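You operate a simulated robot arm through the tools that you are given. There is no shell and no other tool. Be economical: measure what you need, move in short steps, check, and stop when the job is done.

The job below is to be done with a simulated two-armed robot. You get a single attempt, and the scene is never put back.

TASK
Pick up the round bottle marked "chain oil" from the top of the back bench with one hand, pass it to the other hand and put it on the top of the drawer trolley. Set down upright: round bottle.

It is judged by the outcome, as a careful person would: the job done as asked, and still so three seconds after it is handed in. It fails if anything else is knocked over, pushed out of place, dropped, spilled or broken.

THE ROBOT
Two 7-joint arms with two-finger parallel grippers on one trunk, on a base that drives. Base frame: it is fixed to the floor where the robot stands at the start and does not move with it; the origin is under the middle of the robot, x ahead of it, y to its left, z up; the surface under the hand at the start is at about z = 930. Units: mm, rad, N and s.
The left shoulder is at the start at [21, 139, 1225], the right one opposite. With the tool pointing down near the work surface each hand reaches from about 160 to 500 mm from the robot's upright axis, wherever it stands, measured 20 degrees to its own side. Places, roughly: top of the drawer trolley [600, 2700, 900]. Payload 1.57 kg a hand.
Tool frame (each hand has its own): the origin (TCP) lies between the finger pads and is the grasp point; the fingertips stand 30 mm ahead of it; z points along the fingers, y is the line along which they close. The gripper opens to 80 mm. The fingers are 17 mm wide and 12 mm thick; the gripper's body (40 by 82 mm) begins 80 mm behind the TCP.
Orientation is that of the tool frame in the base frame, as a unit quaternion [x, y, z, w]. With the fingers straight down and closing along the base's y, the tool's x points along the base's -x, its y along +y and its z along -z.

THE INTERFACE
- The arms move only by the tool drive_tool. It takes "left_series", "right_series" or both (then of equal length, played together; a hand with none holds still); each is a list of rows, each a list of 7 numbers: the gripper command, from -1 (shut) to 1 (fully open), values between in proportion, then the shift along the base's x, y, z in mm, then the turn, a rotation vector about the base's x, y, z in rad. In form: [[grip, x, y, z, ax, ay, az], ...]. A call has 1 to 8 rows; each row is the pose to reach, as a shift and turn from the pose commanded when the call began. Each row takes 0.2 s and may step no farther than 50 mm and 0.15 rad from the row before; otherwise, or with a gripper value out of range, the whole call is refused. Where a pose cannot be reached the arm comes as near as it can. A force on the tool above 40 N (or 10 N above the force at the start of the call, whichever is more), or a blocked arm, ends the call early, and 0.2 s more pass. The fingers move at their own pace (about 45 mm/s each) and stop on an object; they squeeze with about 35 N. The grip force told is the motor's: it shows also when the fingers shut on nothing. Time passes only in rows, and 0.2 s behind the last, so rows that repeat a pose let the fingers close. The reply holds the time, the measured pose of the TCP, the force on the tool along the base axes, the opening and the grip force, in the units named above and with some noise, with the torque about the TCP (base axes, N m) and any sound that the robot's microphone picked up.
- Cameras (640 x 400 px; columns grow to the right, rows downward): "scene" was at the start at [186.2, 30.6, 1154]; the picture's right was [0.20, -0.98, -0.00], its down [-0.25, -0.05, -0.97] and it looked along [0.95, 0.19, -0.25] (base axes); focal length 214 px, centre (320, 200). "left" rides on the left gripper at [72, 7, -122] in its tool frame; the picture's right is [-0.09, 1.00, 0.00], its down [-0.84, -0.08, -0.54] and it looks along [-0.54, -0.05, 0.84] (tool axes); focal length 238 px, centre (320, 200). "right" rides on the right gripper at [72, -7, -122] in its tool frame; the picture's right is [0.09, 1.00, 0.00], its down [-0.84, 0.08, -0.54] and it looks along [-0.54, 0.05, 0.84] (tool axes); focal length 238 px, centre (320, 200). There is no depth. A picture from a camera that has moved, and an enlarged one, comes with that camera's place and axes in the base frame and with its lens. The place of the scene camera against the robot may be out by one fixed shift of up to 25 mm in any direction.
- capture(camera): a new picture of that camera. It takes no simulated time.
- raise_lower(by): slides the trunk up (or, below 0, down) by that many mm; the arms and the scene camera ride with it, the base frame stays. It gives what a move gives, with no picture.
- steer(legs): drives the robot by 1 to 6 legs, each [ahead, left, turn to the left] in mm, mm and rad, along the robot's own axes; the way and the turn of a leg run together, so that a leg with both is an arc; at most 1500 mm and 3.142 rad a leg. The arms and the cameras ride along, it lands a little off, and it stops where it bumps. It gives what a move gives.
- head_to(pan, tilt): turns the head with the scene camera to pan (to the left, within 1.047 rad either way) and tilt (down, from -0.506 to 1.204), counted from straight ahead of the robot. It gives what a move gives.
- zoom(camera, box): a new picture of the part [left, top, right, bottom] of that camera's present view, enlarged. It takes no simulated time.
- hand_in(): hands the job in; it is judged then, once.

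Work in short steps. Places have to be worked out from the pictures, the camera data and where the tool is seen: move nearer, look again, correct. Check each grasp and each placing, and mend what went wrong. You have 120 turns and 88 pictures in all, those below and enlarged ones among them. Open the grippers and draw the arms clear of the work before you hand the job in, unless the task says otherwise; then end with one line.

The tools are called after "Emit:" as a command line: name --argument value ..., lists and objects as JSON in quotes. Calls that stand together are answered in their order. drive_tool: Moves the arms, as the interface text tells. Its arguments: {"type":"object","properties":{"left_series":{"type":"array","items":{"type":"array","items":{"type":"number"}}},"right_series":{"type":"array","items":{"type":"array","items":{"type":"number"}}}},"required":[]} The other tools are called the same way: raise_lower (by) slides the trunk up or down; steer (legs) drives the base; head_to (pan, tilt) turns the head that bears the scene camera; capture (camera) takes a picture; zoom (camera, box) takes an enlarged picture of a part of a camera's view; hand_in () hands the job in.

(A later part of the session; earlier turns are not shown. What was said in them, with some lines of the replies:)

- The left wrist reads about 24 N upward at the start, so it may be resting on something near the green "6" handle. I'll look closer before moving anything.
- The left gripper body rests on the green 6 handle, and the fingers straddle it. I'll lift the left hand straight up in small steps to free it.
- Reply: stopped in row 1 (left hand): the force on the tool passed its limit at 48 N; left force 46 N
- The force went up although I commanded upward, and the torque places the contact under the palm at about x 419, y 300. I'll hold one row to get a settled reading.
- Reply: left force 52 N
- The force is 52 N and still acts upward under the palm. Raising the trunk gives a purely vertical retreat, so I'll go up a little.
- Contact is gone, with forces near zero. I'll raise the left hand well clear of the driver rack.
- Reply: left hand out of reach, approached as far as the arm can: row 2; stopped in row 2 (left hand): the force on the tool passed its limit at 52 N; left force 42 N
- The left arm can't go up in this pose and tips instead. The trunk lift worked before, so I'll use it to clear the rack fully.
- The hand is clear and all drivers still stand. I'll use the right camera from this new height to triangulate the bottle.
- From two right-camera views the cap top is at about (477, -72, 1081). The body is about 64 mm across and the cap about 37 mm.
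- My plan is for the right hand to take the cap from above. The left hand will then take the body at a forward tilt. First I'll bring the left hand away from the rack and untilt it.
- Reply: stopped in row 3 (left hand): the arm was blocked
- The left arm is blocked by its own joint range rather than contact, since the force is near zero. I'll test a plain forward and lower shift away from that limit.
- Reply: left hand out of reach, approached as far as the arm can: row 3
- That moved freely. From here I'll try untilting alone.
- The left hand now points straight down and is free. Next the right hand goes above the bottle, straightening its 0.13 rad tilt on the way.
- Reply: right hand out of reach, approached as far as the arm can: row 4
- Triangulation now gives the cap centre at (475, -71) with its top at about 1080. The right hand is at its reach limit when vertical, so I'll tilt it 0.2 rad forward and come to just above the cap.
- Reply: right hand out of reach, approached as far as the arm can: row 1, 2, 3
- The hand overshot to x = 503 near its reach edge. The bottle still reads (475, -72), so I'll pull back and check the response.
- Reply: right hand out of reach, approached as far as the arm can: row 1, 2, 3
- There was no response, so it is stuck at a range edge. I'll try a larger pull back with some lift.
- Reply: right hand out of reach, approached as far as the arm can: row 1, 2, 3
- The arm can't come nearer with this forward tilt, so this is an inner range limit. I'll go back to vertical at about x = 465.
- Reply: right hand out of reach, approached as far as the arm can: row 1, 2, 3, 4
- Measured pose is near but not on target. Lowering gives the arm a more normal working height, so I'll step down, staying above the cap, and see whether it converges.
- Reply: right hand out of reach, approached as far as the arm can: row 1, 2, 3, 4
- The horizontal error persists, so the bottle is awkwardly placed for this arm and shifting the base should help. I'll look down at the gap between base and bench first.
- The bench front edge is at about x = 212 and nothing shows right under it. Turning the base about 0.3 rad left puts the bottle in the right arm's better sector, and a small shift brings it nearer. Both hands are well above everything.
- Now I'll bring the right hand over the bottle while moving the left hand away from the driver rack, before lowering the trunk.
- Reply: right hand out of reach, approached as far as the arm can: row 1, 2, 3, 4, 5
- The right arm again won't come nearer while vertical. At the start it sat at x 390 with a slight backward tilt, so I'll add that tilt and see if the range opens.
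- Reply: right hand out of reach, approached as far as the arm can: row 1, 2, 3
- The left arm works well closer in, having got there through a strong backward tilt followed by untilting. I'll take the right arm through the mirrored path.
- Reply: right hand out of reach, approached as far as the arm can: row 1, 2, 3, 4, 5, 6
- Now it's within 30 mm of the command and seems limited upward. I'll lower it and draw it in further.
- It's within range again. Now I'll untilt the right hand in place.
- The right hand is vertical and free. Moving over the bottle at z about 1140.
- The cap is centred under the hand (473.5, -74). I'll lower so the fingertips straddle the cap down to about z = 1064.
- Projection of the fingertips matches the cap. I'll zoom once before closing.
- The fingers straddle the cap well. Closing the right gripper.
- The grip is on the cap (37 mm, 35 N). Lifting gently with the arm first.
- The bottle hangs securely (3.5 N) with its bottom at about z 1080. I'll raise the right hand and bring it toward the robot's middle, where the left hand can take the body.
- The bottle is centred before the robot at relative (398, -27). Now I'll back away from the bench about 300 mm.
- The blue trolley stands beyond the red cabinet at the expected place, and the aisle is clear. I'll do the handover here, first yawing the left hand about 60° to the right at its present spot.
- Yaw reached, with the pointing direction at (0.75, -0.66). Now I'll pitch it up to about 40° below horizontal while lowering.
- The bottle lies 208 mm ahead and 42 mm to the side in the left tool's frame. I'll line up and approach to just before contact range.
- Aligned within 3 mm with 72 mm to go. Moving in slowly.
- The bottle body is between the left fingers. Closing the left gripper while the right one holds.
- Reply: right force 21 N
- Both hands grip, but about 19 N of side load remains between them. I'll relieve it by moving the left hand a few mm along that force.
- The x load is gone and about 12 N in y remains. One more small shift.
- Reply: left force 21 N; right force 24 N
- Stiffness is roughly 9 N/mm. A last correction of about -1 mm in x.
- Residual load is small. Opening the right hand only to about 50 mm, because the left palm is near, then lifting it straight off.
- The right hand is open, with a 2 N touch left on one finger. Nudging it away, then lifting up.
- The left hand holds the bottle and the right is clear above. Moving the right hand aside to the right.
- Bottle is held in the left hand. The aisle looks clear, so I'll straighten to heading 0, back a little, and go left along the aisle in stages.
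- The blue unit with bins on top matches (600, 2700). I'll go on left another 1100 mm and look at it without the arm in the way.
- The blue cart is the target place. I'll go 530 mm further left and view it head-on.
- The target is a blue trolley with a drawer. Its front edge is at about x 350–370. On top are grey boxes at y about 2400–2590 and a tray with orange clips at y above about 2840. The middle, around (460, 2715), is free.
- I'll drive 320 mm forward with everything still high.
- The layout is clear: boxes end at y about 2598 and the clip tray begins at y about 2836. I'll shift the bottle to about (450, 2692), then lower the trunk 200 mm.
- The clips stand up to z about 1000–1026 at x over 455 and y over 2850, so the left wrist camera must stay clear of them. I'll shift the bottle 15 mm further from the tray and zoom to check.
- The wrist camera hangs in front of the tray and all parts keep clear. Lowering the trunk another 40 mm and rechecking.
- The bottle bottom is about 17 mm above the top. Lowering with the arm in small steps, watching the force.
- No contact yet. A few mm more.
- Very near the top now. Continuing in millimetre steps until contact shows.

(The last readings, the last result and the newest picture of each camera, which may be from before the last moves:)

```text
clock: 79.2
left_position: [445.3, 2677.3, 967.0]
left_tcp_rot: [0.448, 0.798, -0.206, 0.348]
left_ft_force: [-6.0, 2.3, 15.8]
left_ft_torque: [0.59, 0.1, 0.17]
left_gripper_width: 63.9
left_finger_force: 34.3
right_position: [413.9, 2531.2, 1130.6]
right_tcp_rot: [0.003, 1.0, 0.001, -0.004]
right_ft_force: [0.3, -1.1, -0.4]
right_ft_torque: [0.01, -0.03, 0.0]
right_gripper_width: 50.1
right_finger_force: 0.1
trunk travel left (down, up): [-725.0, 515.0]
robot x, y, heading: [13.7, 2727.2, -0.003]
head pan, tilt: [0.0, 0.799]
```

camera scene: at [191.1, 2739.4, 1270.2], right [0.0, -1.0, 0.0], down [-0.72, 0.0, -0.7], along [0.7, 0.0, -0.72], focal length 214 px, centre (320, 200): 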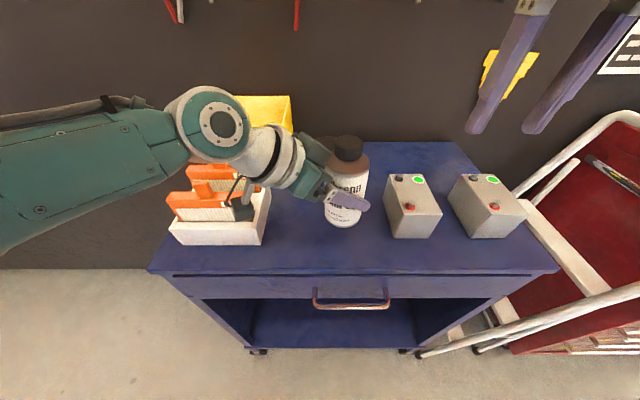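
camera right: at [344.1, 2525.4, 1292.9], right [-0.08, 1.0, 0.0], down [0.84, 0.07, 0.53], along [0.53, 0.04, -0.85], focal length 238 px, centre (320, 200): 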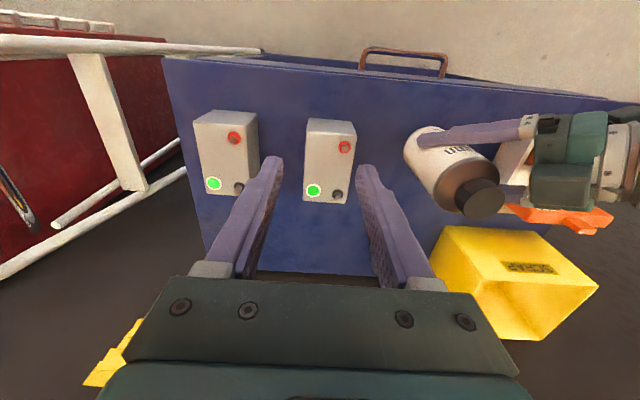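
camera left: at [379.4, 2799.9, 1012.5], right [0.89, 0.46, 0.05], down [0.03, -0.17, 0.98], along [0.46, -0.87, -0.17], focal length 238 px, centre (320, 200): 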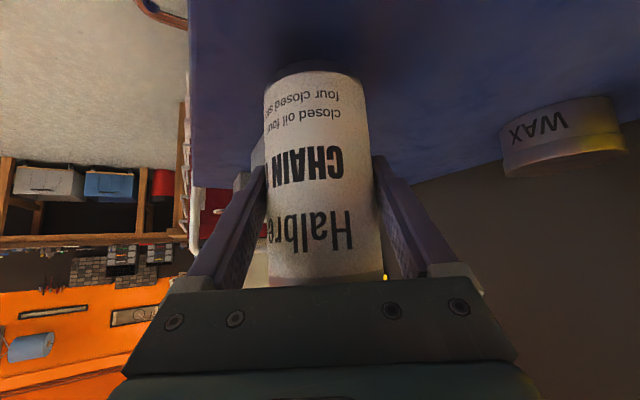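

Contact at about 16 N. I'll ease up 1 mm and open the left gripper gradually.

Emit:
drive_tool --left_series '[[-1, 0, 0, 1, 0, 0, 0], [0.65, 0, 0, 1, 0, 0, 0], [0.75, 0, 0, 1, 0, 0, 0], [0.85, 0, 0, 1, 0, 0, 0], [1, 0, 0, 1, 0, 0, 0], [1, 0, 0, 1, 0, 0, 0]]'

Emit:
capture --camera "left"

Emit:
zoom --camera "scene" --box '[290, 120, 410, 260]'

```text
clock: 80.5
left_position: [444.0, 2678.5, 966.5]
left_tcp_rot: [0.449, 0.798, -0.206, 0.346]
left_ft_force: [-0.2, 0.0, 0.4]
left_ft_torque: [0.0, 0.02, -0.01]
left_gripper_width: 79.9
left_finger_force: 0.0
right_position: [415.8, 2531.0, 1129.7]
right_tcp_rot: [0.004, 1.0, -0.001, -0.004]
right_ft_force: [-0.4, 0.1, -0.2]
right_ft_torque: [-0.04, -0.03, -0.02]
right_gripper_width: 49.9
right_finger_force: 0.0
trunk travel left (down, up): [-725.0, 515.0]
robot x, y, heading: [18.9, 2731.3, -0.001]
head pan, tilt: [0.0, 0.799]
```

```text
32 pictures are left
camera left: at [379.0, 2800.6, 995.9], right [0.89, 0.46, 0.05], down [0.03, -0.17, 0.98], along [0.46, -0.87, -0.17], focal length 238 px, centre (320, 200)
```

left: 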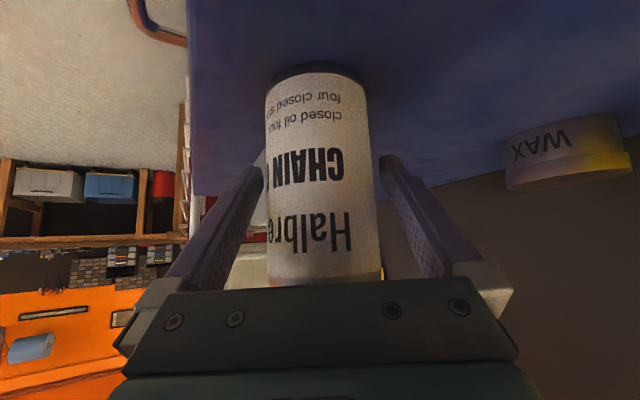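

```text
2.86 times, centred on (350, 190) of scene
camera zoom: at [191.3, 2739.4, 1230.3], right [0.0, -1.0, 0.0], down [-0.72, 0.0, -0.7], along [0.7, 0.0, -0.72], focal length 613 px, centre (234, 229)
```

zoom: 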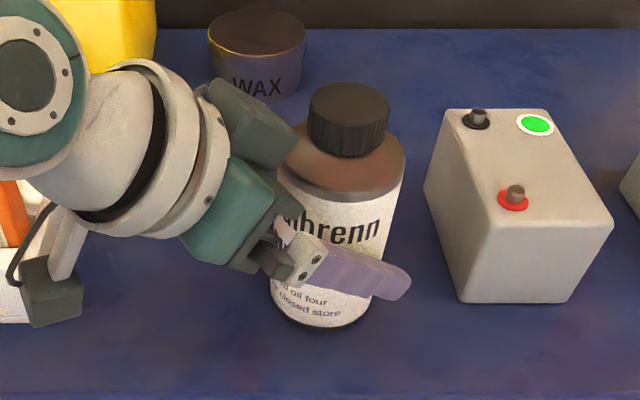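

The bottle stands free and upright. I'll withdraw the left hand straight back along its horizontal pointing direction.

Emit:
drive_tool --left_series '[[1, -8, 13, 0, 0, 0, 0], [1, -18, 30, 0, 0, 0, 0], [1, -30, 52, 0, 0, 0, 0], [1, -42, 73, 0, 0, 0, 0], [1, -55, 93, 5, 0, 0, 0], [1, -55, 93, 5, 0, 0, 0]]'

Emit:
capture --camera "scene"

```text
clock: 82.0
left_position: [388.5, 2771.4, 973.6]
left_tcp_rot: [0.447, 0.799, -0.205, 0.346]
left_ft_force: [1.2, 1.0, 0.1]
left_ft_torque: [0.01, 0.04, -0.01]
left_gripper_width: 79.9
left_finger_force: 0.0
right_position: [414.6, 2530.8, 1129.0]
right_tcp_rot: [0.004, 1.0, 0.0, -0.004]
right_ft_force: [-0.1, 0.5, -0.5]
right_ft_torque: [0.03, -0.05, -0.02]
right_gripper_width: 49.9
right_finger_force: 0.0
trunk travel left (down, up): [-725.0, 515.0]
robot x, y, heading: [17.5, 2729.9, -0.006]
head pan, tilt: [0.0, 0.799]
```

```text
30 pictures are left
camera scene: at [191.3, 2739.4, 1230.3], right [0.0, -1.0, 0.0], down [-0.72, 0.0, -0.7], along [0.7, 0.0, -0.72], focal length 214 px, centre (320, 200)
```

scene: 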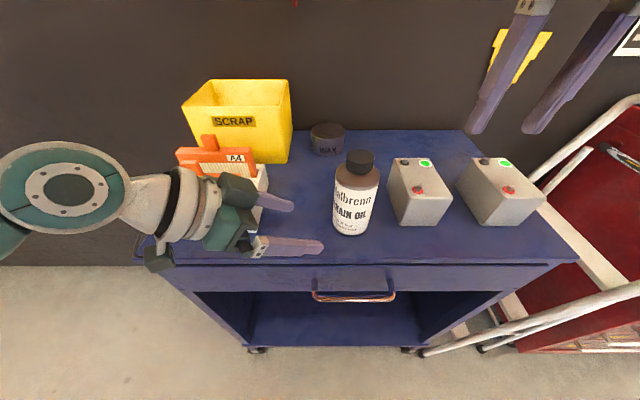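

The bottle stands upright between the boxes and the tray. Backing the robot straight away clears both arms.

Emit:
steer --legs '[[-350, 0, 0]]'

Emit:
drive_tool --right_series '[[1, 0, 0, 0, 0, 0, 0], [1, 0, 0, 0, 0, 0, 0]]'

Emit:
head_to --pan 0.0 --tilt 0.4

Emit:
capture --camera "scene"

```text
clock: 84.2
left_position: [39.2, 2773.4, 972.9]
left_tcp_rot: [0.443, 0.802, -0.203, 0.347]
left_ft_force: [0.0, -0.7, 0.5]
left_ft_torque: [-0.04, -0.01, -0.01]
left_gripper_width: 79.9
left_finger_force: 0.1
right_position: [66.6, 2535.4, 1130.1]
right_tcp_rot: [-0.002, 1.0, -0.001, -0.004]
right_ft_force: [0.5, -0.4, 0.3]
right_ft_torque: [0.01, 0.03, -0.01]
right_gripper_width: 49.9
right_finger_force: 0.0
trunk travel left (down, up): [-725.0, 515.0]
robot x, y, heading: [-335.1, 2725.1, 0.011]
head pan, tilt: [0.0, 0.799]
```

```text
clock: 84.8
left_position: [38.0, 2774.2, 972.8]
left_tcp_rot: [0.442, 0.802, -0.202, 0.348]
left_ft_force: [-0.4, -0.2, 0.1]
left_ft_torque: [0.03, 0.03, 0.0]
left_gripper_width: 80.1
left_finger_force: 0.0
right_position: [65.4, 2535.1, 1128.7]
right_tcp_rot: [-0.003, 1.0, -0.001, -0.004]
right_ft_force: [0.2, 0.2, 0.2]
right_ft_torque: [0.01, 0.01, 0.01]
right_gripper_width: 80.0
right_finger_force: 0.1
trunk travel left (down, up): [-725.0, 515.0]
robot x, y, heading: [-333.8, 2728.8, 0.009]
head pan, tilt: [0.0, 0.799]
```

```text
clock: 85.7
left_position: [38.3, 2774.2, 972.0]
left_tcp_rot: [0.443, 0.801, -0.203, 0.348]
left_ft_force: [-0.2, -0.3, 0.0]
left_ft_torque: [0.03, 0.0, 0.02]
left_gripper_width: 80.0
left_finger_force: 0.0
right_position: [66.6, 2534.6, 1128.7]
right_tcp_rot: [-0.002, 1.0, 0.0, -0.004]
right_ft_force: [0.0, 0.7, -0.1]
right_ft_torque: [0.03, 0.01, -0.03]
right_gripper_width: 79.9
right_finger_force: 0.0
trunk travel left (down, up): [-725.0, 515.0]
robot x, y, heading: [-333.8, 2726.0, 0.011]
head pan, tilt: [0.0, 0.4]
```

```text
29 pictures are left
camera scene: at [-147.4, 2740.5, 1265.3], right [0.01, -1.0, 0.0], down [-0.39, 0.0, -0.92], along [0.92, 0.01, -0.39], focal length 214 px, centre (320, 200)
```

scene: 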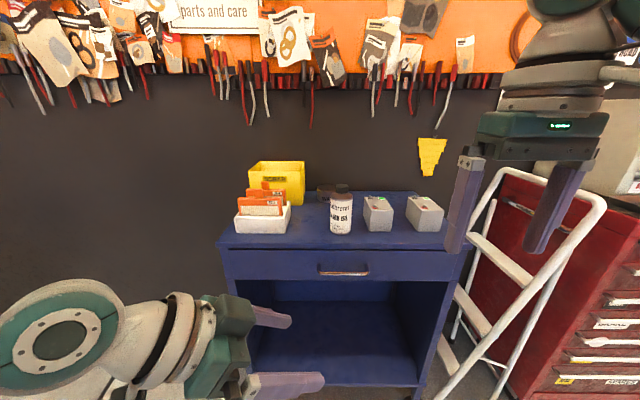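

The bottle stands upright on the trolley with everything else in place. Both grippers are open and clear, so I'm handing in.

Emit:
hand_in

```text
The job is handed in.
```

The chain oil bottle was picked from the bench with the right hand, passed to the left, and now stands upright on top of the drawer trolley. In the last pictures nothing else looked disturbed; early on the left gripper, which started out resting on the green no. 6 driver handle, pressed on it with up to about 52 N before I freed it, and the driver stayed standing.
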